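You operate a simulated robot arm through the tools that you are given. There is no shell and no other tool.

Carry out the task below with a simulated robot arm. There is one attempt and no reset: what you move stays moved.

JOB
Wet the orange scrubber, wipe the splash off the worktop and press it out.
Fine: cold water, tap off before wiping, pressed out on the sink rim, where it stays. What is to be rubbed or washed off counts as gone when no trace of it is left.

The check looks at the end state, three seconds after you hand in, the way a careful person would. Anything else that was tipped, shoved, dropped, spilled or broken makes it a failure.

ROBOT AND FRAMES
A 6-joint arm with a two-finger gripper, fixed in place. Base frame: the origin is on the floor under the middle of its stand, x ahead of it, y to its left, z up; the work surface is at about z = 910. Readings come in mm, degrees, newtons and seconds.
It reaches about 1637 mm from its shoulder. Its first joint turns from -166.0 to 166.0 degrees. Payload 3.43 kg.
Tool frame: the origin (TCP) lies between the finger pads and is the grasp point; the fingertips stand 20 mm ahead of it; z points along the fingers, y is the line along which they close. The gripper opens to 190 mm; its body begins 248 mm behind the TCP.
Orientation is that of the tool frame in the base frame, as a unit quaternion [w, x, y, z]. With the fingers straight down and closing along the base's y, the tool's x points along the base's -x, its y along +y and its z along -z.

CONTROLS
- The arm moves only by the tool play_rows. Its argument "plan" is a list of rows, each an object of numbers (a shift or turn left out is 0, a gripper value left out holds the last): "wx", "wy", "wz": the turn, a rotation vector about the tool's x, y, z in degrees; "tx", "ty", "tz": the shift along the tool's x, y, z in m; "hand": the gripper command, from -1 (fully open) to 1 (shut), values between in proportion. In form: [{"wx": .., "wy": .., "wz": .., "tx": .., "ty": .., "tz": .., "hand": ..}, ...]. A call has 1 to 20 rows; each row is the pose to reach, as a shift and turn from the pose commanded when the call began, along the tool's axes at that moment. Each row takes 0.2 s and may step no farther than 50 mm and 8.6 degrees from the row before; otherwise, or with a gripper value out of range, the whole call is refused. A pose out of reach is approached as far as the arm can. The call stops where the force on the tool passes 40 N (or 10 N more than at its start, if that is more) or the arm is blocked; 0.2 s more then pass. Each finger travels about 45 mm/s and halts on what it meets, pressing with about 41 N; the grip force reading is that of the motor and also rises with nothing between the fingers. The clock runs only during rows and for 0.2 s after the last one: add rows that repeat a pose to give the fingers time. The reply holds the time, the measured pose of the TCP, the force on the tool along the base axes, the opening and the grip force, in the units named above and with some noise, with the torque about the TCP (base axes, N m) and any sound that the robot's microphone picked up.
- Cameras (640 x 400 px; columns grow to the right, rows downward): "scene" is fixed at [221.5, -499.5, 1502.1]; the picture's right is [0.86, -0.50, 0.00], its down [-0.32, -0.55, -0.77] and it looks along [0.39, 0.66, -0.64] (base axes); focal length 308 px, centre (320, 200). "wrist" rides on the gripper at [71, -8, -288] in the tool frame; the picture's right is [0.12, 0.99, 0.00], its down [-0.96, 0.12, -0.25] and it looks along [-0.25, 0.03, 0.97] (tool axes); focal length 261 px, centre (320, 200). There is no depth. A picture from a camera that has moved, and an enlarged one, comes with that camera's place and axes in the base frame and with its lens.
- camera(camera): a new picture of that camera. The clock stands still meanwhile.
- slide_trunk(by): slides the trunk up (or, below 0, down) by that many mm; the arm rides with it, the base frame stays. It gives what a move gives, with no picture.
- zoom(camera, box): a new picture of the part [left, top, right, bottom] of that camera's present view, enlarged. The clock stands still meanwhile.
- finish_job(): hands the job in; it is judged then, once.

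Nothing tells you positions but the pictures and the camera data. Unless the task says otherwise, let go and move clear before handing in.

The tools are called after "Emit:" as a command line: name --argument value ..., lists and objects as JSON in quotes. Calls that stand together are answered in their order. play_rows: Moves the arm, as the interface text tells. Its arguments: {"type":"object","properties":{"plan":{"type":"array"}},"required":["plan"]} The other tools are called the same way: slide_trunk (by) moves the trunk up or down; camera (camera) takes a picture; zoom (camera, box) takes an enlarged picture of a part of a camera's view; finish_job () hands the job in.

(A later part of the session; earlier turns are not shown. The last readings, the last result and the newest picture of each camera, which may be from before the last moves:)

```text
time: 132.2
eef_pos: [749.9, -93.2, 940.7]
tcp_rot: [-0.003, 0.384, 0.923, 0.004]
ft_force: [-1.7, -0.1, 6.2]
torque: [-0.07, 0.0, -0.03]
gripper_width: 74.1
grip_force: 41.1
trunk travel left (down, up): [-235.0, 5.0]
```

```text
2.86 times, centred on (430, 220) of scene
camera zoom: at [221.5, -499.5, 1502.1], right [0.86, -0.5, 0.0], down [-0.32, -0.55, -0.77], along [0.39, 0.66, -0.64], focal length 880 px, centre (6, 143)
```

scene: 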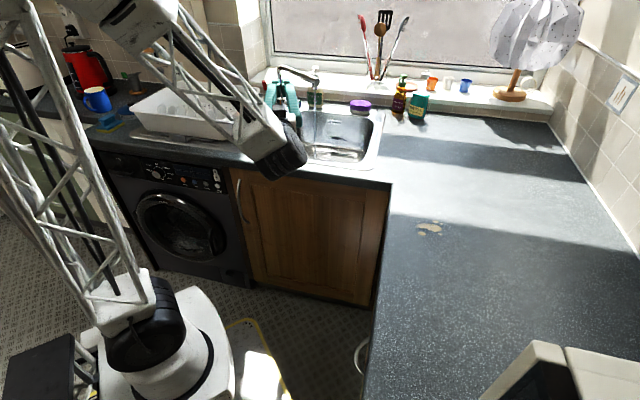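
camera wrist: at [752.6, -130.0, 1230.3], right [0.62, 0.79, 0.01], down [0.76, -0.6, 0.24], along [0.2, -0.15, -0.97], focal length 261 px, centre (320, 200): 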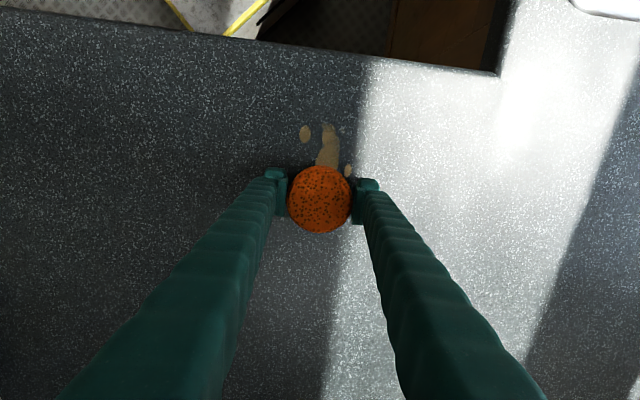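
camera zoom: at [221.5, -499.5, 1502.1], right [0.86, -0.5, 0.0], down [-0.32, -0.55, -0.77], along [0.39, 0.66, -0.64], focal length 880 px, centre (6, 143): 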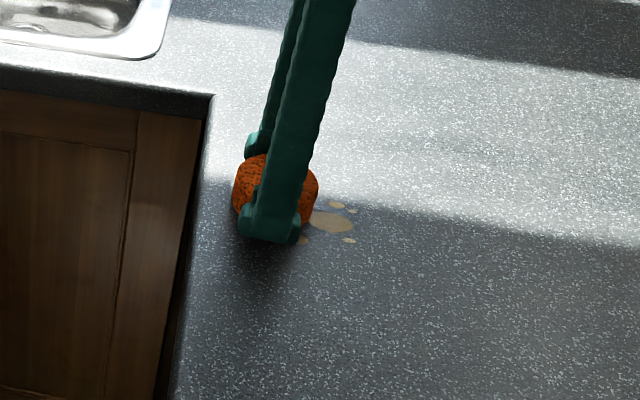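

Emit:
zoom --camera "scene" --box '[410, 210, 450, 240]'

Emit:
camera --camera "wrist"

```text
13.33 times, centred on (430, 225) of scene
camera zoom: at [221.5, -499.5, 1502.1], right [0.86, -0.5, 0.0], down [-0.32, -0.55, -0.77], along [0.39, 0.66, -0.64], focal length 4108 px, centre (-1147, -133)
```

zoom: 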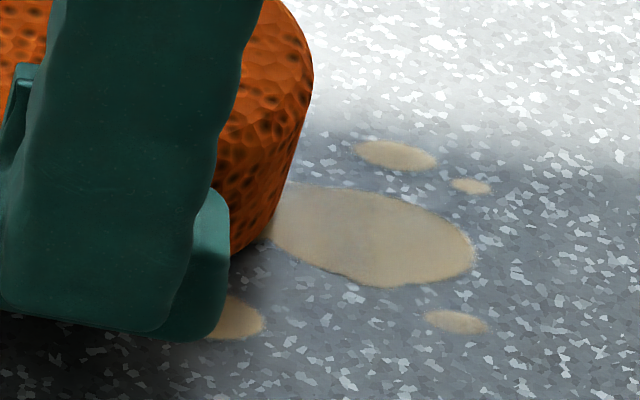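

```text
taken
camera wrist: at [695.1, -52.9, 1228.6], right [0.62, 0.79, 0.01], down [0.76, -0.6, 0.24], along [0.19, -0.14, -0.97], focal length 261 px, centre (320, 200)
```

wrist: 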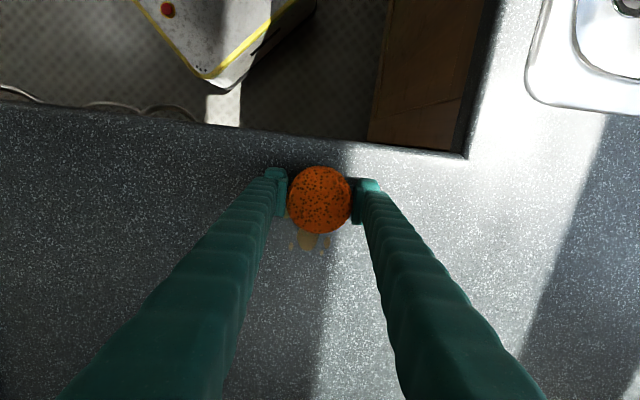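

The stain is thinning in places but slowly. I'll rub with more pressure and longer strokes.

Emit:
play_rows --plan '[{"tx": -0.01, "ty": -0.008, "tz": 0.0009}, {"tx": -0.032, "ty": -0.014, "tz": 0.0008}, {"tx": -0.056, "ty": -0.014, "tz": 0.0007}, {"tx": -0.08, "ty": -0.014, "tz": 0.0006}, {"tx": -0.098, "ty": -0.014, "tz": 0.0005}, {"tx": -0.08, "ty": -0.014, "tz": 0.0006}, {"tx": -0.056, "ty": -0.014, "tz": 0.0007}, {"tx": -0.032, "ty": -0.014, "tz": 0.0008}, {"tx": -0.01, "ty": -0.014, "tz": 0.0009}, {"tx": -0.032, "ty": -0.014, "tz": 0.0008}, {"tx": -0.056, "ty": -0.014, "tz": 0.0007}, {"tx": -0.08, "ty": -0.014, "tz": 0.0006}, {"tx": -0.098, "ty": -0.014, "tz": 0.0005}, {"tx": -0.08, "ty": -0.014, "tz": 0.0006}, {"tx": -0.056, "ty": -0.014, "tz": 0.0007}, {"tx": -0.032, "ty": -0.014, "tz": 0.0008}, {"tx": -0.01, "ty": -0.014, "tz": 0.0009}, {"tx": 0, "ty": -0.014, "tz": 0.0009}]'

Emit:
zoom --camera "scene" --box '[410, 210, 450, 240]'

```text
time: 136.0
eef_pos: [740.7, -103.7, 938.3]
tcp_rot: [-0.003, 0.384, 0.923, 0.003]
ft_force: [4.4, -7.1, 18.7]
torque: [-0.2, -0.13, -0.05]
gripper_width: 74.0
grip_force: 40.8
trunk travel left (down, up): [-235.0, 5.0]
```

```text
13.33 times, centred on (430, 225) of scene
camera zoom: at [221.5, -499.5, 1502.1], right [0.86, -0.5, 0.0], down [-0.32, -0.55, -0.77], along [0.39, 0.66, -0.64], focal length 4108 px, centre (-1147, -133)
```

zoom: 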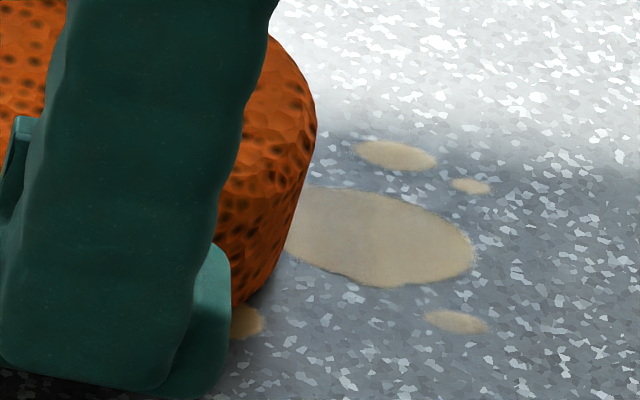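

It's fading where coverage overlaps most. I'll shift the stroke range toward the less-covered right end and keep rubbing.

Emit:
play_rows --plan '[{"tx": -0.024, "tz": 0.0}, {"tx": -0.048, "tz": -0.0001}, {"tx": -0.072, "tz": -0.0002}, {"tx": -0.096, "tz": -0.0003}, {"tx": -0.12, "tz": -0.0004}, {"tx": -0.096, "tz": -0.0003}, {"tx": -0.072, "tz": -0.0002}, {"tx": -0.048, "tz": -0.0001}, {"tx": -0.03, "ty": 0.006, "tz": 0.0}, {"tx": -0.048, "ty": 0.01, "tz": -0.0001}, {"tx": -0.072, "ty": 0.01, "tz": -0.0002}, {"tx": -0.096, "ty": 0.01, "tz": -0.0003}, {"tx": -0.12, "ty": 0.01, "tz": -0.0004}, {"tx": -0.096, "ty": 0.004, "tz": -0.0003}, {"tx": -0.072, "ty": -0.004, "tz": -0.0003}, {"tx": -0.048, "ty": -0.01, "tz": -0.0002}, {"tx": -0.03, "ty": -0.01, "tz": -0.0001}, {"tx": -0.054, "ty": -0.01, "tz": -0.0002}, {"tx": -0.078, "ty": -0.01, "tz": -0.0004}, {"tx": -0.1, "ty": -0.01, "tz": -0.0005}]'

Emit:
zoom --camera "scene" --box '[405, 205, 455, 245]'

```text
time: 140.2
eef_pos: [804.7, -183.5, 938.2]
tcp_rot: [-0.002, 0.385, 0.923, 0.003]
ft_force: [-9.2, 6.5, 15.5]
torque: [0.12, 0.1, -0.06]
gripper_width: 74.1
grip_force: 40.4
trunk travel left (down, up): [-235.0, 5.0]
```

```text
10.00 times, centred on (430, 225) of scene
camera zoom: at [221.5, -499.5, 1502.1], right [0.86, -0.5, 0.0], down [-0.32, -0.55, -0.77], along [0.39, 0.66, -0.64], focal length 3081 px, centre (-780, -50)
```

zoom: 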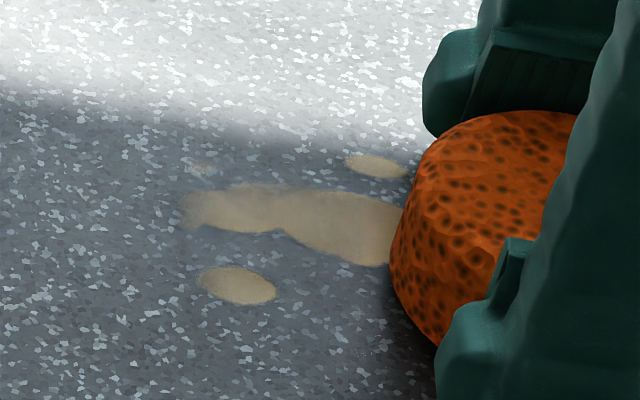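

Good progress. The lower spot is untouched because the contact is biased toward the far edge. I'll level slightly and stroke along a nearer line.

Emit:
play_rows --plan '[{"tx": 0.01, "ty": -0.01, "wx": -0.6, "tz": 0.0}, {"tx": 0.03, "ty": -0.016, "wx": -0.6, "tz": 0.0001}, {"tx": 0.054, "ty": -0.016, "wx": -0.6, "tz": 0.0002}, {"tx": 0.078, "ty": -0.016, "wx": -0.6, "tz": 0.0003}, {"tx": 0.1, "ty": -0.016, "wx": -0.6, "tz": 0.0004}, {"tx": 0.078, "ty": -0.022, "wx": -0.6, "tz": 0.0002}, {"tx": 0.054, "ty": -0.026, "wx": -0.6, "tz": 0.0001}, {"tx": 0.03, "ty": -0.026, "wx": -0.6, "tz": 0.0}, {"tx": 0.01, "ty": -0.026, "wx": -0.6, "tz": -0.0001}, {"tx": 0.03, "ty": -0.02, "wx": -0.6, "tz": 0.0}, {"tx": 0.054, "ty": -0.016, "wx": -0.6, "tz": 0.0002}, {"tx": 0.078, "ty": -0.01, "wx": -0.6, "tz": 0.0003}, {"tx": 0.1, "ty": -0.006, "wx": -0.6, "tz": 0.0004}, {"tx": 0.078, "ty": -0.004, "wx": -0.6, "tz": 0.0003}, {"tx": 0.054, "ty": -0.002, "wx": -0.6, "tz": 0.0002}, {"tx": 0.03, "ty": 0.0, "wx": -0.6, "tz": 0.0001}, {"tx": 0.006, "ty": 0.0, "wx": -0.6, "tz": 0.0}, {"tx": -0.014, "ty": 0.0, "wx": -0.6, "tz": 0.0}]'

Emit:
zoom --camera "scene" --box '[405, 205, 455, 245]'

```text
time: 144.0
eef_pos: [813.5, -191.7, 939.7]
tcp_rot: [0.0, 0.384, 0.923, 0.009]
ft_force: [-0.1, 0.2, -0.8]
torque: [-0.02, -0.01, -0.01]
gripper_width: 74.0
grip_force: 40.9
trunk travel left (down, up): [-235.0, 5.0]
```

```text
10.00 times, centred on (430, 225) of scene
camera zoom: at [221.5, -499.5, 1502.1], right [0.86, -0.5, 0.0], down [-0.32, -0.55, -0.77], along [0.39, 0.66, -0.64], focal length 3081 px, centre (-780, -50)
```

zoom: 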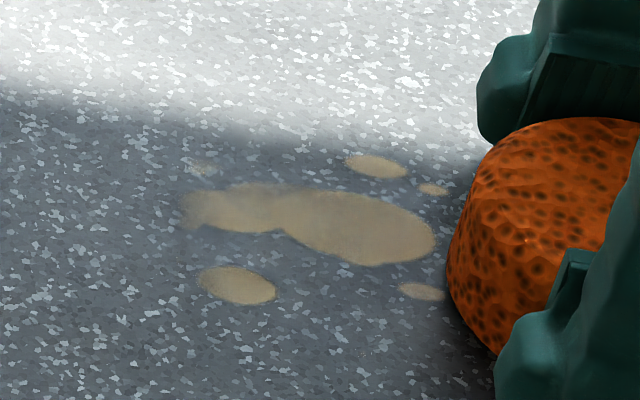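

Emit:
play_rows --plan '[{"tz": 0.001, "wx": 0.3}, {"tz": 0.0015, "wx": 0.3}]'

```text
time: 144.6
eef_pos: [814.5, -192.7, 937.9]
tcp_rot: [0.0, 0.383, 0.924, 0.006]
ft_force: [-1.4, 0.2, 13.6]
torque: [-0.02, 0.09, -0.05]
gripper_width: 74.1
grip_force: 40.9
trunk travel left (down, up): [-235.0, 5.0]
```

Emit:
play_rows --plan '[{"tx": 0.01, "ty": -0.006, "tz": 0.0005}, {"tx": 0.03, "ty": -0.01, "tz": 0.0005}, {"tx": 0.05, "ty": -0.01, "tz": 0.0006}, {"tx": 0.07, "ty": -0.01, "tz": 0.0007}, {"tx": 0.09, "ty": -0.01, "tz": 0.0008}, {"tx": 0.11, "ty": -0.01, "tz": 0.0009}]'

Emit:
zoom --camera "scene" --box '[405, 205, 455, 245]'

```text
time: 145.6
eef_pos: [762.7, -153.9, 937.9]
tcp_rot: [0.002, 0.383, 0.924, 0.007]
ft_force: [-3.3, 1.5, 12.5]
torque: [0.16, 0.34, 0.0]
gripper_width: 73.9
grip_force: 41.4
trunk travel left (down, up): [-235.0, 5.0]
stopped in row 4: the force on the tool passed its limit at 41 N (the readings are from after the stop); the commanded pose is now the measured one
```

```text
10.00 times, centred on (430, 225) of scene
camera zoom: at [221.5, -499.5, 1502.1], right [0.86, -0.5, 0.0], down [-0.32, -0.55, -0.77], along [0.39, 0.66, -0.64], focal length 3081 px, centre (-780, -50)
```

zoom: 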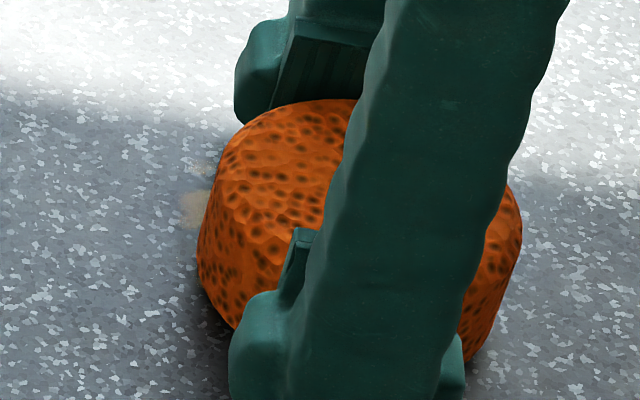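

Emit:
play_rows --plan '[{"tx": 0.01, "tz": 0.0001}, {"tx": 0.02, "tz": 0.0001}, {"tx": 0.01, "ty": 0.006, "tz": 0.0001}, {"tx": 0.0, "ty": 0.006, "tz": 0.0001}, {"tx": -0.01, "ty": 0.006, "tz": 0.0}, {"tx": -0.02, "ty": 0.006, "tz": 0.0}, {"tx": -0.01, "ty": 0.0, "tz": 0.0}, {"tx": 0.0, "ty": -0.006, "tz": 0.0}, {"tx": 0.01, "ty": -0.012, "tz": 0.0}, {"tx": 0.02, "ty": -0.012, "tz": 0.0}, {"tx": 0.01, "ty": -0.006, "tz": 0.0}, {"tx": 0.0, "ty": 0.0, "tz": 0.0}, {"tx": -0.01, "ty": 0.004, "tz": 0.0}, {"tx": -0.02, "ty": 0.0, "tz": 0.0}, {"tx": -0.01, "ty": -0.006, "tz": 0.0}, {"tx": 0.0, "ty": -0.01, "tz": 0.0}]'

```text
time: 149.0
eef_pos: [754.8, -162.9, 937.3]
tcp_rot: [0.002, 0.385, 0.923, 0.006]
ft_force: [5.4, -6.8, 15.3]
torque: [-0.2, -0.08, -0.12]
gripper_width: 74.1
grip_force: 40.8
trunk travel left (down, up): [-235.0, 5.0]
```

Emit:
play_rows --plan '[{"tx": 0.012, "ty": 0.0, "tz": 0.0003}, {"tx": 0.024, "ty": 0.004, "tz": 0.0003}, {"tx": 0.012, "ty": 0.01, "tz": 0.0003}, {"tx": 0.0, "ty": 0.012, "tz": 0.0003}, {"tx": -0.012, "ty": 0.012, "tz": 0.0003}, {"tx": -0.024, "ty": 0.012, "tz": 0.0003}, {"tx": -0.036, "ty": 0.01, "tz": 0.0003}, {"tx": -0.024, "ty": 0.004, "tz": 0.0002}, {"tx": -0.012, "ty": 0.0, "tz": 0.0002}, {"tx": 0.0, "ty": -0.004, "tz": 0.0002}, {"tx": 0.012, "ty": -0.006, "tz": 0.0002}, {"tx": 0.024, "ty": -0.004, "tz": 0.0003}, {"tx": 0.012, "ty": 0.004, "tz": 0.0003}, {"tx": 0.0, "ty": 0.01, "tz": 0.0003}, {"tx": -0.012, "ty": 0.014, "tz": 0.0003}, {"tx": -0.024, "ty": 0.018, "tz": 0.0003}, {"tx": -0.036, "ty": 0.022, "tz": 0.0003}, {"tx": -0.048, "ty": 0.02, "tz": 0.0003}, {"tx": -0.06, "ty": 0.016, "tz": 0.0002}, {"tx": -0.072, "ty": 0.01, "tz": 0.0001}]'

Emit:
zoom --camera "scene" --box '[405, 205, 455, 245]'

```text
time: 153.2
eef_pos: [813.2, -206.5, 938.2]
tcp_rot: [0.001, 0.383, 0.924, 0.006]
ft_force: [-0.4, 6.6, 9.2]
torque: [-0.04, -0.01, 0.01]
gripper_width: 74.1
grip_force: 40.1
trunk travel left (down, up): [-235.0, 5.0]
```

```text
10.00 times, centred on (430, 225) of scene
camera zoom: at [221.5, -499.5, 1502.1], right [0.86, -0.5, 0.0], down [-0.32, -0.55, -0.77], along [0.39, 0.66, -0.64], focal length 3081 px, centre (-780, -50)
```

zoom: 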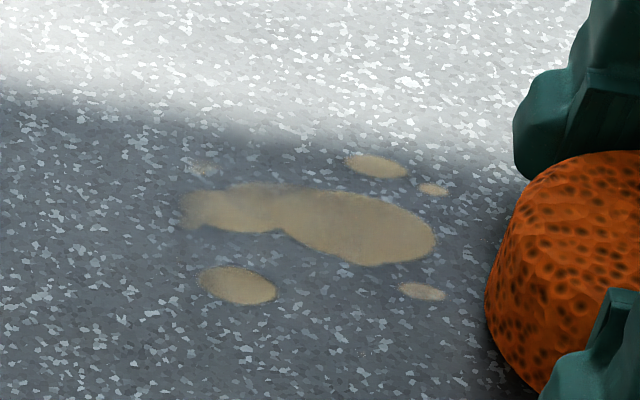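

Emit:
zoom --camera "wrist" --box '[240, 130, 400, 250]'

Emit:
zoom --camera "scene" --box '[360, 200, 480, 310]'

```text
3.33 times, centred on (320, 190) of wrist
camera zoom: at [755.8, -165.8, 1225.9], right [0.62, 0.78, 0.01], down [0.76, -0.6, 0.25], along [0.2, -0.14, -0.97], focal length 869 px, centre (320, 233)
```

zoom: 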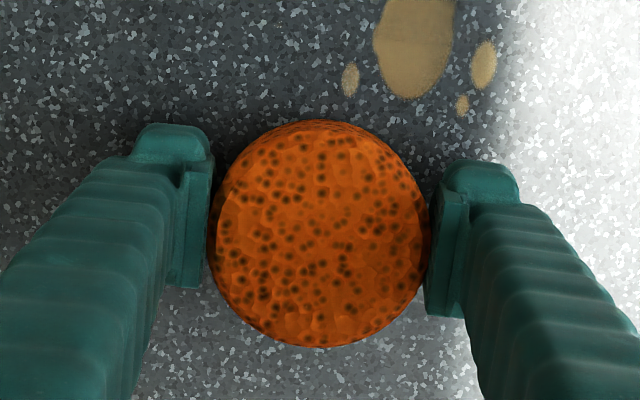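

```text
3.64 times, centred on (420, 255) of scene
camera zoom: at [221.5, -499.5, 1502.1], right [0.86, -0.5, 0.0], down [-0.32, -0.55, -0.77], along [0.39, 0.66, -0.64], focal length 1120 px, centre (-44, 0)
```

zoom: 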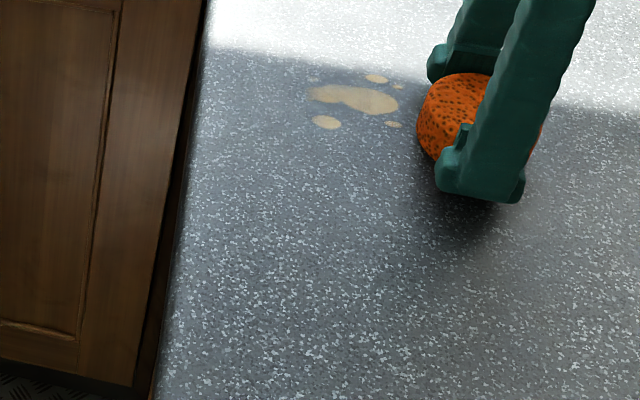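

Emit:
play_rows --plan '[{"tx": 0.005, "ty": 0.008, "wx": 0.15}, {"tx": 0.01, "ty": 0.018, "wx": 0.3}, {"tx": 0.02, "ty": 0.02, "wx": 0.3, "tz": 0.0003}]'

```text
time: 154.0
eef_pos: [813.9, -176.4, 937.4]
tcp_rot: [0.0, 0.383, 0.924, 0.004]
ft_force: [2.7, -4.0, 9.3]
torque: [-0.06, -0.26, -0.04]
gripper_width: 74.0
grip_force: 40.8
trunk travel left (down, up): [-235.0, 5.0]
```

Emit:
play_rows --plan '[{"tx": 0.012, "tz": 0.0005}, {"tx": 0.036, "tz": 0.0007}, {"tx": 0.06, "tz": 0.0008}, {"tx": 0.084, "tz": 0.0009}, {"tx": 0.1, "tz": 0.001}, {"tx": 0.076, "tz": 0.0009}, {"tx": 0.052, "tz": 0.0008}, {"tx": 0.028, "tz": 0.0007}, {"tx": 0.004, "tz": 0.0006}, {"tx": 0.028, "tz": 0.0007}, {"tx": 0.052, "tz": 0.0008}, {"tx": 0.076, "tz": 0.0009}, {"tx": 0.1, "tz": 0.001}, {"tx": 0.076, "tz": 0.0009}, {"tx": 0.052, "tz": 0.0008}, {"tx": 0.028, "tz": 0.0007}, {"tx": 0.004, "tz": 0.0006}, {"tx": -0.016, "tz": 0.0005}]'

Emit:
zoom --camera "scene" --box '[405, 205, 455, 245]'

```text
time: 157.8
eef_pos: [824.7, -187.9, 937.3]
tcp_rot: [0.001, 0.383, 0.924, 0.003]
ft_force: [-6.7, 7.3, 15.1]
torque: [0.06, 0.07, 0.01]
gripper_width: 73.8
grip_force: 41.3
trunk travel left (down, up): [-235.0, 5.0]
```

```text
10.00 times, centred on (430, 225) of scene
camera zoom: at [221.5, -499.5, 1502.1], right [0.86, -0.5, 0.0], down [-0.32, -0.55, -0.77], along [0.39, 0.66, -0.64], focal length 3081 px, centre (-780, -50)
```

zoom: 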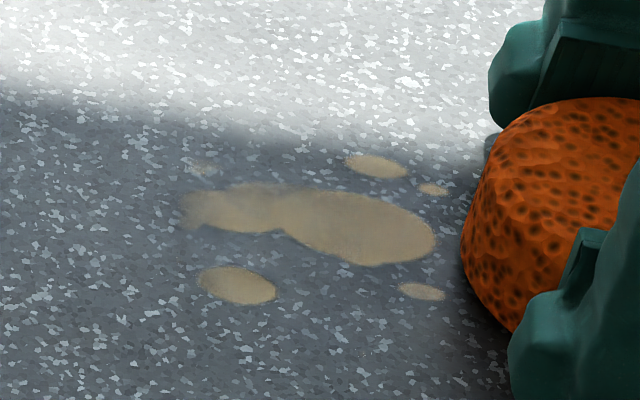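

Emit:
zoom --camera "scene" --box '[350, 150, 510, 290]'

```text
2.86 times, centred on (430, 220) of scene
camera zoom: at [221.5, -499.5, 1502.1], right [0.86, -0.5, 0.0], down [-0.32, -0.55, -0.77], along [0.39, 0.66, -0.64], focal length 880 px, centre (6, 143)
```

zoom: 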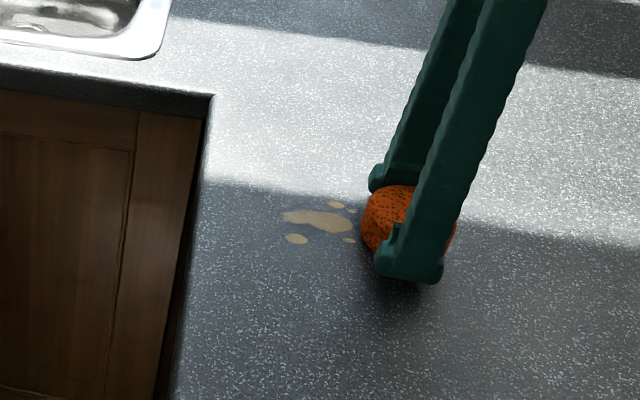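

Emit:
zoom --camera "wrist" --box '[270, 40, 390, 140]'

```text
4.00 times, centred on (330, 90) of wrist
camera zoom: at [767.3, -146.9, 1225.5], right [0.62, 0.79, 0.01], down [0.76, -0.6, 0.25], along [0.2, -0.15, -0.97], focal length 1043 px, centre (280, 640)
```

zoom: 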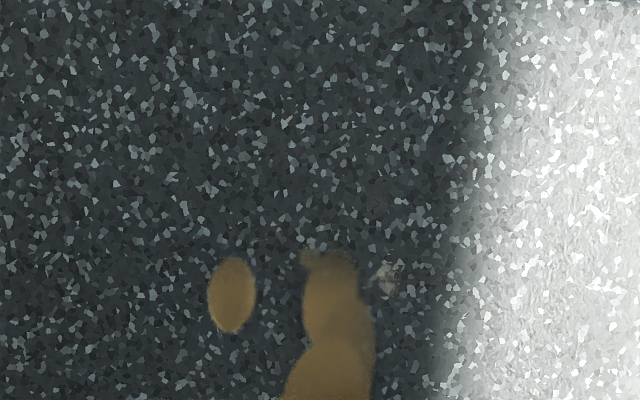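

I can't confirm real fading, so I'll lift clear and inspect the stain closely from above.

Emit:
play_rows --plan '[{"tz": -0.02}, {"tz": -0.06}, {"tz": -0.1}, {"tz": -0.14}, {"tz": -0.17}, {"tz": -0.17}]'

Emit:
camera --camera "wrist"

Emit:
zoom --camera "wrist" --box '[270, 80, 390, 170]'

Emit:
zoom --camera "scene" --box '[370, 200, 490, 310]'

```text
time: 159.2
eef_pos: [823.7, -189.0, 1106.6]
tcp_rot: [0.0, 0.384, 0.923, 0.003]
ft_force: [-0.4, 0.3, -0.7]
torque: [0.01, -0.01, -0.02]
gripper_width: 74.1
grip_force: 41.8
trunk travel left (down, up): [-235.0, 5.0]
```

```text
taken
camera wrist: at [768.1, -147.4, 1395.6], right [0.62, 0.79, 0.01], down [0.76, -0.6, 0.25], along [0.2, -0.15, -0.97], focal length 261 px, centre (320, 200)
```

wrist: 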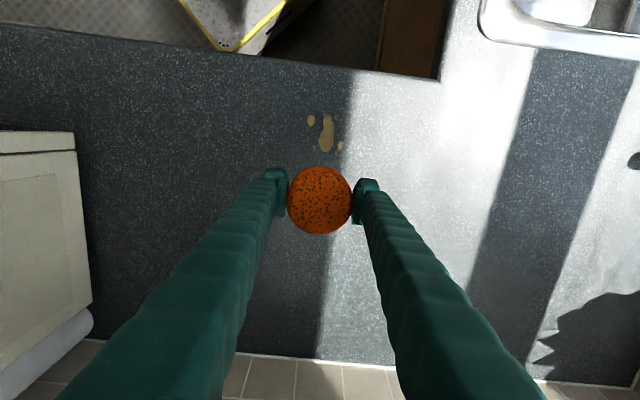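

```text
4.44 times, centred on (330, 125) of wrist
camera zoom: at [768.1, -147.4, 1395.6], right [0.62, 0.79, 0.01], down [0.76, -0.6, 0.25], along [0.2, -0.15, -0.97], focal length 1158 px, centre (276, 533)
```

zoom: 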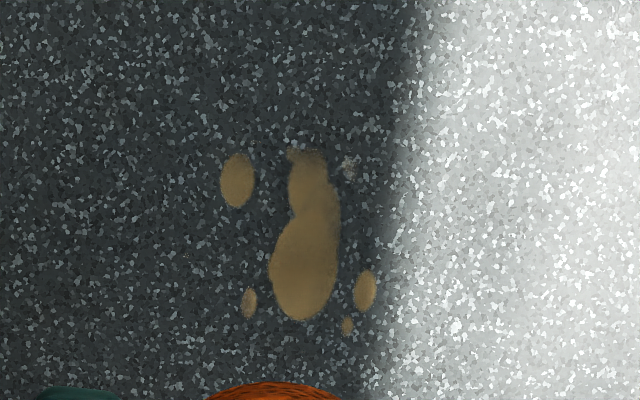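

```text
3.64 times, centred on (430, 255) of scene
camera zoom: at [221.5, -499.5, 1502.1], right [0.86, -0.5, 0.0], down [-0.32, -0.55, -0.77], along [0.39, 0.66, -0.64], focal length 1120 px, centre (-80, 0)
```

zoom: 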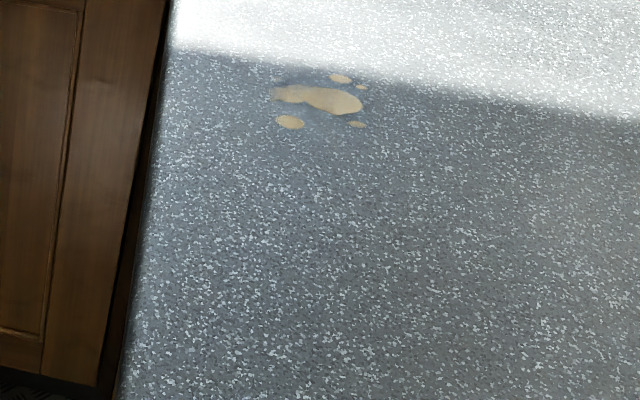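

Close up, the splash is essentially unchanged. My firm presses (25 N on the deck, 40 N on the worktop) probably squeezed the water out before wiping. I'll re-wet it properly and then handle it gently, starting by carrying it back to the sink deck.

Emit:
play_rows --plan '[{"tx": 0.04, "ty": 0.0245, "tz": -0.01, "hand": 1}, {"tx": 0.08, "ty": 0.049, "tz": -0.02}, {"tx": 0.12, "ty": 0.0735, "tz": -0.02}, {"tx": 0.16, "ty": 0.0979, "tz": -0.02}, {"tx": 0.2, "ty": 0.1224, "tz": -0.02}, {"tx": 0.24, "ty": 0.1469, "tz": -0.02}, {"tx": 0.28, "ty": 0.1714, "tz": -0.02}, {"tx": 0.32, "ty": 0.1959, "tz": -0.02}, {"tx": 0.36, "ty": 0.2204, "tz": -0.02}, {"tx": 0.4, "ty": 0.2448, "tz": -0.02}, {"tx": 0.44, "ty": 0.2693, "tz": -0.02}, {"tx": 0.48, "ty": 0.2938, "tz": -0.02}, {"tx": 0.52, "ty": 0.3183, "tz": -0.02}, {"tx": 0.56, "ty": 0.3428, "tz": -0.02}, {"tx": 0.6, "ty": 0.3673, "tz": -0.02}, {"tx": 0.64, "ty": 0.3917, "tz": -0.02}, {"tx": 0.68, "ty": 0.4162, "tz": -0.02}, {"tx": 0.72, "ty": 0.4407, "tz": -0.02}, {"tx": 0.72, "ty": 0.4407, "tz": -0.02}]'

Emit:
camera --camera "wrist"

```text
time: 163.2
eef_pos: [628.7, 631.1, 1131.9]
tcp_rot: [0.0, 0.383, 0.924, 0.004]
ft_force: [0.3, 0.5, -1.1]
torque: [-0.05, 0.04, 0.01]
gripper_width: 74.1
grip_force: 40.5
trunk travel left (down, up): [-235.0, 5.0]
```

```text
taken
camera wrist: at [572.3, 672.8, 1419.9], right [0.62, 0.79, 0.01], down [0.76, -0.6, 0.25], along [0.2, -0.15, -0.97], focal length 261 px, centre (320, 200)
```

wrist: 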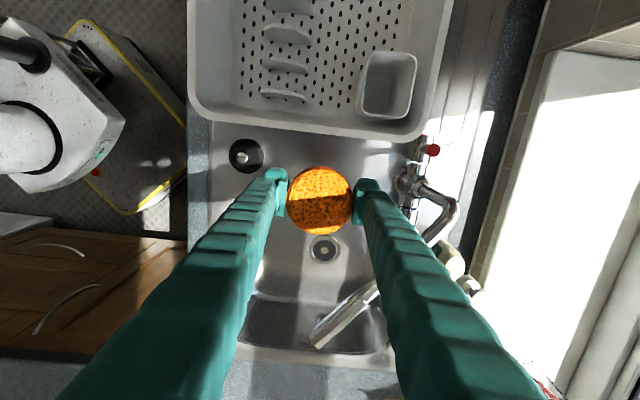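

I'll park the scrubber on the deck again, gently this time.

Emit:
play_rows --plan '[{"tz": 0.045, "hand": 1}, {"tz": 0.09}, {"tz": 0.135}, {"tz": 0.165}, {"tz": 0.18}, {"tz": 0.185}, {"tz": 0.185}]'

```text
time: 164.8
eef_pos: [628.7, 632.8, 945.5]
tcp_rot: [0.0, 0.383, 0.924, 0.004]
ft_force: [0.0, -0.3, -0.5]
torque: [0.03, 0.04, 0.0]
gripper_width: 73.8
grip_force: 40.8
trunk travel left (down, up): [-235.0, 5.0]
```

Emit:
play_rows --plan '[{"tz": 0.0006}, {"tz": 0.0012}]'

Emit:
zoom --camera "wrist" --box '[240, 130, 400, 250]'

```text
time: 165.4
eef_pos: [627.7, 631.6, 944.6]
tcp_rot: [0.0, 0.384, 0.923, 0.005]
ft_force: [0.5, -0.1, 0.3]
torque: [-0.01, -0.03, -0.01]
gripper_width: 74.2
grip_force: 41.7
trunk travel left (down, up): [-235.0, 5.0]
```

```text
3.33 times, centred on (320, 190) of wrist
camera zoom: at [572.2, 674.2, 1233.7], right [0.62, 0.79, 0.01], down [0.76, -0.6, 0.25], along [0.2, -0.15, -0.97], focal length 869 px, centre (320, 233)
```

zoom: 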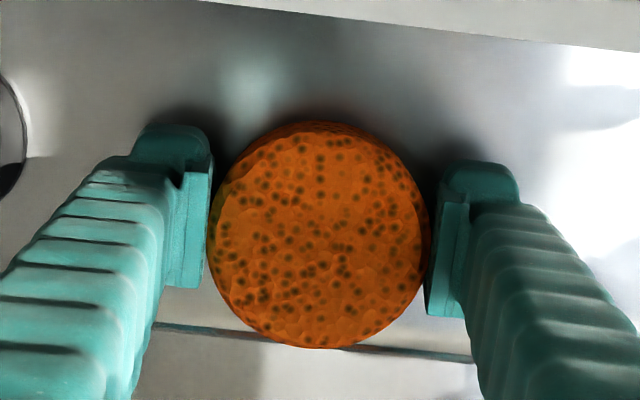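

Emit:
play_rows --plan '[{"tz": 0.0005, "hand": 0.1}, {"tz": 0.0005, "hand": -0.08}, {"tz": 0.0005, "hand": -0.08}, {"tz": 0.0005, "hand": -0.08}, {"tz": -0.04}, {"tz": -0.085}, {"tz": -0.13}, {"tz": -0.175}, {"tz": -0.205}, {"tz": -0.205}]'

Emit:
camera --camera "wrist"

```text
time: 167.6
eef_pos: [627.3, 630.9, 1150.0]
tcp_rot: [0.0, 0.384, 0.923, 0.004]
ft_force: [0.1, 0.3, 0.3]
torque: [0.0, 0.02, -0.01]
gripper_width: 102.6
grip_force: 0.2
trunk travel left (down, up): [-235.0, 5.0]
```

```text
taken
camera wrist: at [571.4, 672.6, 1438.8], right [0.62, 0.79, 0.01], down [0.76, -0.6, 0.25], along [0.2, -0.15, -0.97], focal length 261 px, centre (320, 200)
```

wrist: 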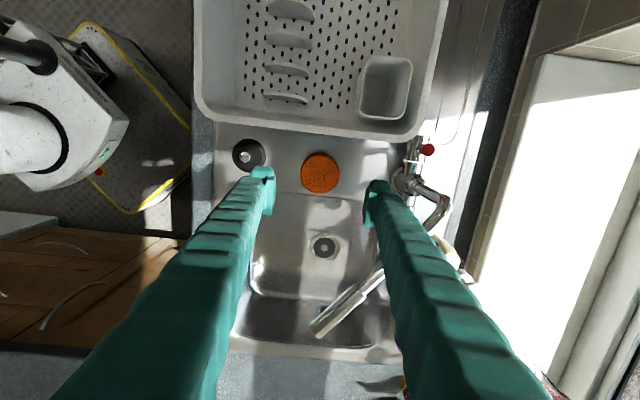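

Next I'll open the cold tap again with the approach that worked last time.

Emit:
play_rows --plan '[{"tx": -0.0096, "ty": -0.0112, "wz": -8.33, "hand": 0.72}, {"tx": -0.0192, "ty": -0.0225, "wz": -16.67}, {"tx": -0.0288, "ty": -0.0337, "wz": -25}, {"tx": -0.0384, "ty": -0.0449, "wz": -33.33}, {"tx": -0.048, "ty": -0.0561, "wz": -41.67}, {"tx": -0.0576, "ty": -0.0674, "wz": -50}, {"tx": -0.0672, "ty": -0.0786, "wz": -58.33}, {"tx": -0.0767, "ty": -0.0898, "wz": -66.67}, {"tx": -0.0863, "ty": -0.101, "wz": -75}, {"tx": -0.0959, "ty": -0.1123, "wz": -83.33}, {"tx": -0.1055, "ty": -0.1235, "wz": -91.67}, {"tx": -0.1151, "ty": -0.1347, "wz": -100}, {"tx": -0.1247, "ty": -0.1459, "wz": -108.33}, {"tx": -0.1343, "ty": -0.1572, "wz": -116.67}, {"tx": -0.1439, "ty": -0.1684, "wz": -125}, {"tx": -0.1439, "ty": -0.1684, "wz": -125}]'

Emit:
play_rows --plan '[{"wy": -8}, {"wy": -16}, {"wy": -24}, {"wy": -32}, {"wy": -40}, {"wy": -48}, {"wy": -56}, {"wy": -64}, {"wy": -72}, {"wy": -80}, {"wy": -88}, {"wy": -88.5}]'

```text
time: 171.0
eef_pos: [610.3, 410.5, 1148.8]
tcp_rot: [0.003, -0.642, 0.766, 0.002]
ft_force: [-1.2, 0.5, -0.3]
torque: [0.0, 0.02, 0.04]
gripper_width: 26.5
grip_force: 0.0
trunk travel left (down, up): [-235.0, 5.0]
```

```text
time: 173.6
eef_pos: [610.3, 410.4, 1150.5]
tcp_rot: [0.538, -0.458, 0.547, 0.449]
ft_force: [0.1, 0.2, 0.2]
torque: [0.05, 0.02, 0.03]
gripper_width: 26.4
grip_force: 0.1
trunk travel left (down, up): [-235.0, 5.0]
```

Emit:
play_rows --plan '[{"tx": 0.0273, "ty": -0.0306, "tz": 0.007}, {"tx": 0.0546, "ty": -0.0612, "tz": 0.015}, {"tx": 0.0819, "ty": -0.0919, "tz": 0.022}, {"tx": 0.1092, "ty": -0.1225, "tz": 0.0298}, {"tx": 0.11, "ty": -0.1225, "tz": 0.0735}, {"tx": 0.1107, "ty": -0.1224, "tz": 0.117}, {"tx": 0.1112, "ty": -0.1222, "tz": 0.161}, {"tx": 0.1118, "ty": -0.122, "tz": 0.205}, {"tx": 0.1125, "ty": -0.1219, "tz": 0.2485}, {"tx": 0.1125, "ty": -0.1219, "tz": 0.2485}]'

Emit:
zoom --camera "wrist" --box '[240, 90, 400, 210]'

Emit:
zoom --camera "scene" --box '[230, 50, 370, 170]'

```text
time: 175.8
eef_pos: [774.6, 631.5, 1030.4]
tcp_rot: [0.537, -0.459, 0.547, 0.45]
ft_force: [0.1, 0.3, 0.4]
torque: [0.01, 0.03, -0.02]
gripper_width: 26.8
grip_force: 0.0
trunk travel left (down, up): [-235.0, 5.0]
```

```text
3.33 times, centred on (320, 150) of wrist
camera zoom: at [732.4, 344.5, 967.1], right [-0.98, 0.17, -0.12], down [-0.16, -0.21, 0.97], along [0.14, 0.96, 0.23], focal length 869 px, centre (320, 367)
```

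zoom: 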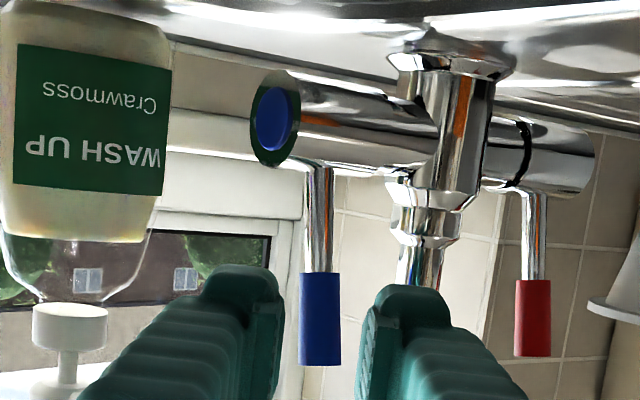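

```text
3.33 times, centred on (300, 110) of scene
camera zoom: at [221.5, -499.5, 1502.1], right [0.86, -0.5, 0.0], down [-0.32, -0.55, -0.77], along [0.39, 0.66, -0.64], focal length 1027 px, centre (387, 500)
```

zoom: 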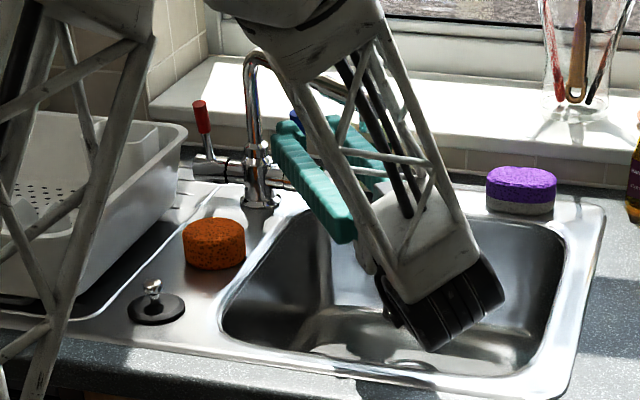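

Aligned on the lever again. Moving in, closing and pulling slowly.

Emit:
play_rows --plan '[{"tz": 0.02}, {"tz": 0.04}, {"tz": 0.052}, {"tz": 0.06}, {"tz": 0.065}, {"tz": 0.068}, {"tz": 0.068, "hand": 1}, {"tz": 0.068, "hand": 1}, {"tz": 0.068, "hand": 1}, {"tz": 0.068, "hand": 1}]'

Emit:
zoom --camera "wrist" --box '[240, 100, 400, 220]'

```text
time: 178.0
eef_pos: [785.8, 699.0, 1031.2]
tcp_rot: [0.537, -0.459, 0.547, 0.449]
ft_force: [9.2, 1.6, 0.8]
torque: [-0.71, -1.69, -0.35]
gripper_width: 17.5
grip_force: 44.9
trunk travel left (down, up): [-235.0, 5.0]
```

```text
3.33 times, centred on (320, 160) of wrist
camera zoom: at [743.9, 412.0, 966.5], right [-0.98, 0.17, -0.12], down [-0.16, -0.21, 0.97], along [0.14, 0.96, 0.23], focal length 869 px, centre (320, 333)
```

zoom: 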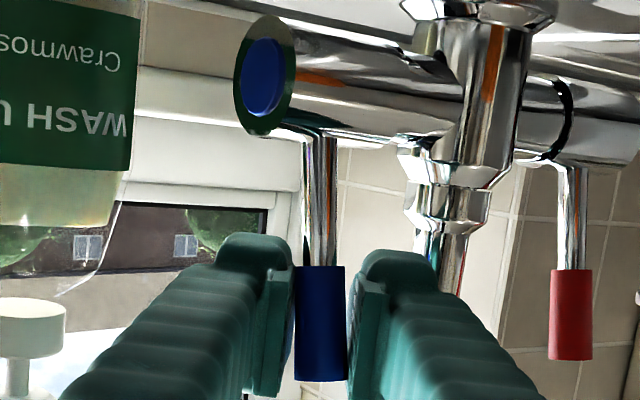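

Emit:
play_rows --plan '[{"tx": 0.0001, "ty": 0.001, "tz": -0.0015, "hand": 1}, {"tx": 0.0002, "ty": 0.0021, "tz": -0.003}, {"tx": 0.0003, "ty": 0.0031, "tz": -0.0045}, {"tx": 0.0005, "ty": 0.0042, "tz": -0.006}, {"tx": 0.0008, "ty": 0.0052, "tz": -0.0075}, {"tx": 0.0011, "ty": 0.0063, "tz": -0.009}, {"tx": 0.0014, "ty": 0.0073, "tz": -0.0104}]'

Emit:
play_rows --plan '[{"tx": 0.0004, "ty": 0.001, "tz": -0.0015, "hand": 1}, {"tx": 0.0008, "ty": 0.002, "tz": -0.0029}, {"tx": 0.0013, "ty": 0.0031, "tz": -0.0044}, {"tx": 0.0019, "ty": 0.0041, "tz": -0.0058}, {"tx": 0.0024, "ty": 0.0051, "tz": -0.0072}, {"tx": 0.0031, "ty": 0.0061, "tz": -0.0086}, {"tx": 0.0037, "ty": 0.007, "tz": -0.01}, {"tx": 0.0045, "ty": 0.008, "tz": -0.0114}]'

Emit:
zoom --camera "wrist" --box '[220, 100, 400, 220]'

```text
time: 179.6
eef_pos: [777.7, 688.6, 1030.1]
tcp_rot: [0.537, -0.459, 0.547, 0.449]
ft_force: [28.4, 9.8, 5.6]
torque: [1.23, -1.91, -0.1]
gripper_width: 20.7
grip_force: 45.3
trunk travel left (down, up): [-235.0, 5.0]
```

```text
time: 181.4
eef_pos: [767.8, 678.8, 1025.3]
tcp_rot: [0.538, -0.457, 0.547, 0.449]
ft_force: [32.9, 0.3, 15.7]
torque: [1.25, -2.04, -0.29]
gripper_width: 23.9
grip_force: 45.3
trunk travel left (down, up): [-235.0, 5.0]
```

```text
3.33 times, centred on (310, 160) of wrist
camera zoom: at [725.5, 392.0, 961.0], right [-0.98, 0.17, -0.12], down [-0.16, -0.21, 0.97], along [0.14, 0.96, 0.23], focal length 869 px, centre (353, 333)
```

zoom: 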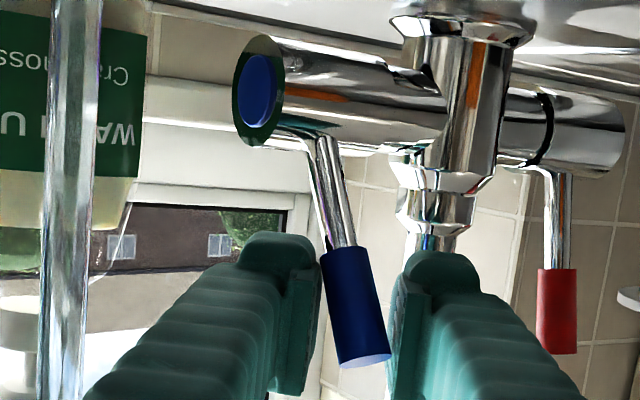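

Water is running again. Releasing and backing away as before.

Emit:
play_rows --plan '[{"hand": 0.69}, {"hand": 0.69}, {"tz": -0.01}, {"tz": -0.02}, {"tz": -0.035}, {"tz": -0.05, "ty": 0.005}, {"tz": -0.075, "ty": 0.015}, {"tz": -0.105, "ty": 0.03}, {"tz": -0.145, "ty": 0.045}, {"tz": -0.19, "ty": 0.06}, {"tz": -0.235, "ty": 0.075}, {"tz": -0.235, "ty": 0.075}]'

Emit:
camera --camera "wrist"

```text
time: 184.0
eef_pos: [652.6, 461.7, 1028.8]
tcp_rot: [0.537, -0.459, 0.547, 0.449]
ft_force: [0.5, -0.3, 0.2]
torque: [-0.02, -0.03, 0.01]
gripper_width: 29.5
grip_force: 0.1
trunk travel left (down, up): [-235.0, 5.0]
```

```text
taken
camera wrist: at [610.4, 175.8, 965.7], right [-0.98, 0.17, -0.12], down [-0.16, -0.21, 0.97], along [0.14, 0.96, 0.23], focal length 261 px, centre (320, 200)
```

wrist: 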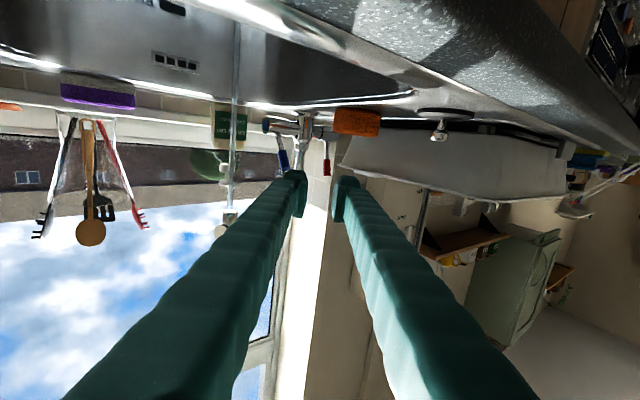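

Emit:
play_rows --plan '[{"tx": -0.011, "ty": 0.003, "tz": -0.0055, "wy": 8, "hand": 0.3}, {"tx": -0.022, "ty": 0.006, "tz": -0.011, "wy": 16, "hand": -0.1}, {"tx": -0.033, "ty": 0.009, "tz": -0.0165, "wy": 24}, {"tx": -0.044, "ty": 0.012, "tz": -0.022, "wy": 32}, {"tx": -0.055, "ty": 0.015, "tz": -0.0275, "wy": 40}, {"tx": -0.066, "ty": 0.018, "tz": -0.033, "wy": 48}, {"tx": -0.077, "ty": 0.021, "tz": -0.0385, "wy": 56}, {"tx": -0.088, "ty": 0.024, "tz": -0.044, "wy": 64}, {"tx": -0.099, "ty": 0.027, "tz": -0.05, "wy": 72}, {"tx": -0.11, "ty": 0.03, "tz": -0.055, "wy": 80}, {"tx": -0.1202, "ty": 0.0328, "tz": -0.0606, "wy": 88.3}, {"tx": -0.1202, "ty": 0.0328, "tz": -0.0606, "wy": 88.3}]'

```text
time: 186.6
eef_pos: [608.5, 410.1, 1150.5]
tcp_rot: [0.004, -0.642, 0.767, 0.003]
ft_force: [0.1, 0.3, -0.2]
torque: [-0.02, 0.08, -0.04]
gripper_width: 104.6
grip_force: 0.0
trunk travel left (down, up): [-235.0, 5.0]
```

Emit:
play_rows --plan '[{"tx": -0.0148, "ty": 0.0014, "wz": 8.33, "hand": -0.1}, {"tx": -0.0295, "ty": 0.0027, "wz": 16.67}, {"tx": -0.0443, "ty": 0.0041, "wz": 25}, {"tx": -0.059, "ty": 0.0054, "wz": 33.33}, {"tx": -0.0738, "ty": 0.0068, "wz": 41.67}, {"tx": -0.0886, "ty": 0.0081, "wz": 50}, {"tx": -0.1033, "ty": 0.0095, "wz": 58.33}, {"tx": -0.1181, "ty": 0.0108, "wz": 66.67}, {"tx": -0.1328, "ty": 0.0122, "wz": 75}, {"tx": -0.1476, "ty": 0.0135, "wz": 83.33}, {"tx": -0.1624, "ty": 0.0149, "wz": 91.67}, {"tx": -0.1771, "ty": 0.0162, "wz": 100}, {"tx": -0.1919, "ty": 0.0176, "wz": 108.33}, {"tx": -0.2066, "ty": 0.0189, "wz": 116.67}, {"tx": -0.2214, "ty": 0.0203, "wz": 125}, {"tx": -0.2214, "ty": 0.0203, "wz": 125}]'

Emit:
camera --camera "wrist"

```text
time: 190.0
eef_pos: [627.7, 631.6, 1153.0]
tcp_rot: [0.0, 0.384, 0.923, 0.007]
ft_force: [-0.1, 0.1, -0.7]
torque: [-0.03, 0.03, -0.01]
gripper_width: 104.4
grip_force: 0.2
trunk travel left (down, up): [-235.0, 5.0]
```

```text
taken
camera wrist: at [571.0, 672.3, 1441.8], right [0.62, 0.78, 0.01], down [0.76, -0.6, 0.24], along [0.2, -0.14, -0.97], focal length 261 px, centre (320, 200)
```

wrist: 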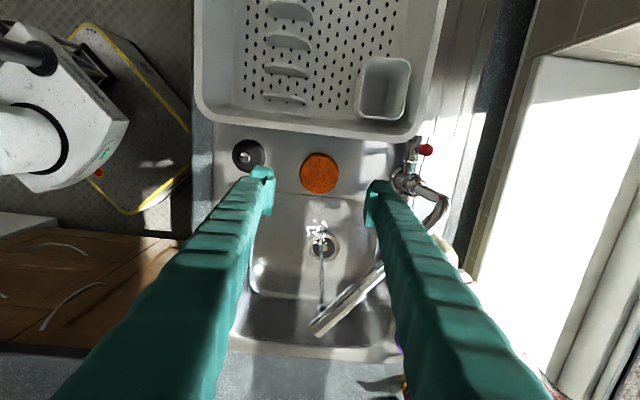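

Emit:
play_rows --plan '[{"tz": 0.045, "wx": 0.4, "wy": -0.15}, {"tz": 0.09, "wx": 0.74, "wy": -0.31}, {"tz": 0.13, "wx": 0.74, "wy": -0.31}, {"tz": 0.165, "wx": 0.74, "wy": -0.31}, {"tz": 0.19, "wx": 0.74, "wy": -0.31}, {"tz": 0.203, "wx": 0.74, "wy": -0.31}, {"tz": 0.207, "wx": 0.74, "wy": -0.31}, {"tz": 0.207, "wx": 0.74, "wy": -0.31}]'

Emit:
zoom --camera "wrist" --box '[180, 80, 460, 280]'

```text
time: 191.8
eef_pos: [628.7, 634.1, 944.8]
tcp_rot: [0.0, 0.384, 0.923, -0.001]
ft_force: [-0.1, 0.3, 0.1]
torque: [-0.01, -0.01, 0.03]
gripper_width: 104.5
grip_force: 0.0
trunk travel left (down, up): [-235.0, 5.0]
```

```text
2.00 times, centred on (320, 180) of wrist
camera zoom: at [573.0, 678.4, 1233.9], right [0.62, 0.79, 0.0], down [0.76, -0.6, 0.25], along [0.19, -0.16, -0.97], focal length 521 px, centre (320, 240)
```

zoom: 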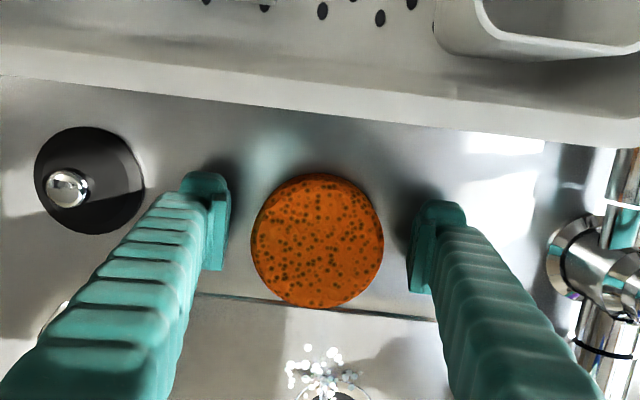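

Emit:
play_rows --plan '[{"hand": 0.1}, {"hand": 1}, {"hand": 1}, {"hand": 1}, {"hand": 1}, {"tz": -0.02}, {"tz": -0.06}, {"tz": -0.1}, {"tz": -0.14}, {"tz": -0.155}]'

Emit:
play_rows --plan '[{"tx": -0.0124, "ty": -0.012, "wz": -8.2, "hand": 1}, {"tx": -0.0248, "ty": -0.024, "wz": -16.4}, {"tx": -0.0372, "ty": -0.036, "wz": -24.5}, {"tx": -0.0496, "ty": -0.048, "wz": -32.7}, {"tx": -0.062, "ty": -0.06, "wz": -40.9}, {"tx": -0.0745, "ty": -0.072, "wz": -49.1}, {"tx": -0.0869, "ty": -0.084, "wz": -57.3}, {"tx": -0.0993, "ty": -0.096, "wz": -65.5}, {"tx": -0.1117, "ty": -0.108, "wz": -73.6}, {"tx": -0.1241, "ty": -0.12, "wz": -81.8}, {"tx": -0.1365, "ty": -0.132, "wz": -90}, {"tx": -0.1365, "ty": -0.132, "wz": -90}]'

```text
time: 194.0
eef_pos: [628.9, 634.3, 1102.1]
tcp_rot: [-0.001, 0.384, 0.923, -0.001]
ft_force: [-0.3, 0.5, -0.1]
torque: [0.02, 0.0, -0.03]
gripper_width: 73.8
grip_force: 41.7
trunk travel left (down, up): [-235.0, 5.0]
```

```text
time: 196.6
eef_pos: [632.7, 444.9, 1102.3]
tcp_rot: [-0.002, -0.383, 0.924, -0.001]
ft_force: [0.2, 0.4, -0.2]
torque: [0.02, 0.07, 0.02]
gripper_width: 73.9
grip_force: 41.0
trunk travel left (down, up): [-235.0, 5.0]
```

Emit:
play_rows --plan '[{"tx": -0.0005, "ty": -0.0108, "tz": 0.0138, "wy": -7.5, "hand": 1}, {"tx": -0.001, "ty": -0.0216, "tz": 0.0277, "wy": -15}, {"tx": -0.0015, "ty": -0.0324, "tz": 0.0415, "wy": -22.5}, {"tx": -0.002, "ty": -0.0432, "tz": 0.0553, "wy": -30}, {"tx": -0.0025, "ty": -0.054, "tz": 0.0692, "wy": -37.5}, {"tx": -0.0031, "ty": -0.0648, "tz": 0.083, "wy": -45}, {"tx": -0.0031, "ty": -0.0648, "tz": 0.083, "wy": -45}]'

Emit:
camera --camera "wrist"

Emit:
zoom --camera "wrist" --box '[240, 130, 400, 250]'

```text
time: 198.2
eef_pos: [680.4, 400.1, 1018.7]
tcp_rot: [0.353, -0.353, 0.854, 0.146]
ft_force: [-1.2, -0.3, -0.1]
torque: [0.0, -0.01, -0.03]
gripper_width: 73.8
grip_force: 41.2
trunk travel left (down, up): [-235.0, 5.0]
```

```text
taken
camera wrist: at [506.3, 215.4, 1173.9], right [-0.76, 0.64, -0.09], down [0.28, 0.44, 0.85], along [0.59, 0.63, -0.51], focal length 261 px, centre (320, 200)
```

wrist: 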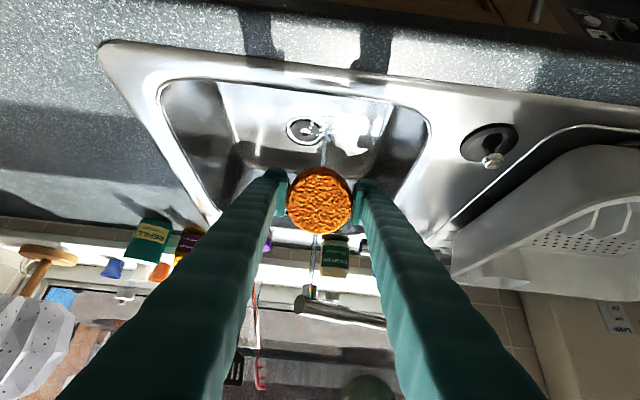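

```text
3.33 times, centred on (320, 190) of wrist
camera zoom: at [506.3, 215.4, 1173.9], right [-0.76, 0.64, -0.09], down [0.28, 0.44, 0.85], along [0.59, 0.63, -0.51], focal length 869 px, centre (320, 233)
```

zoom: 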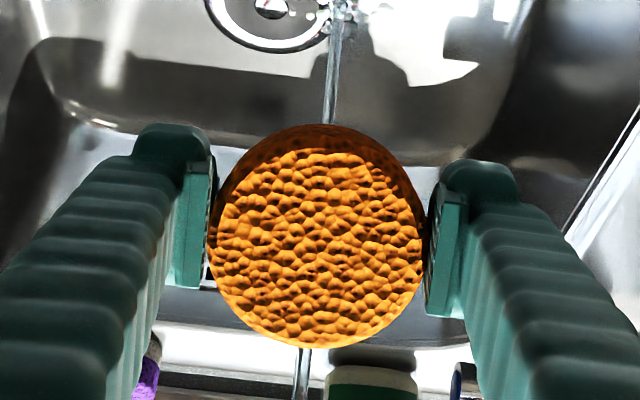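

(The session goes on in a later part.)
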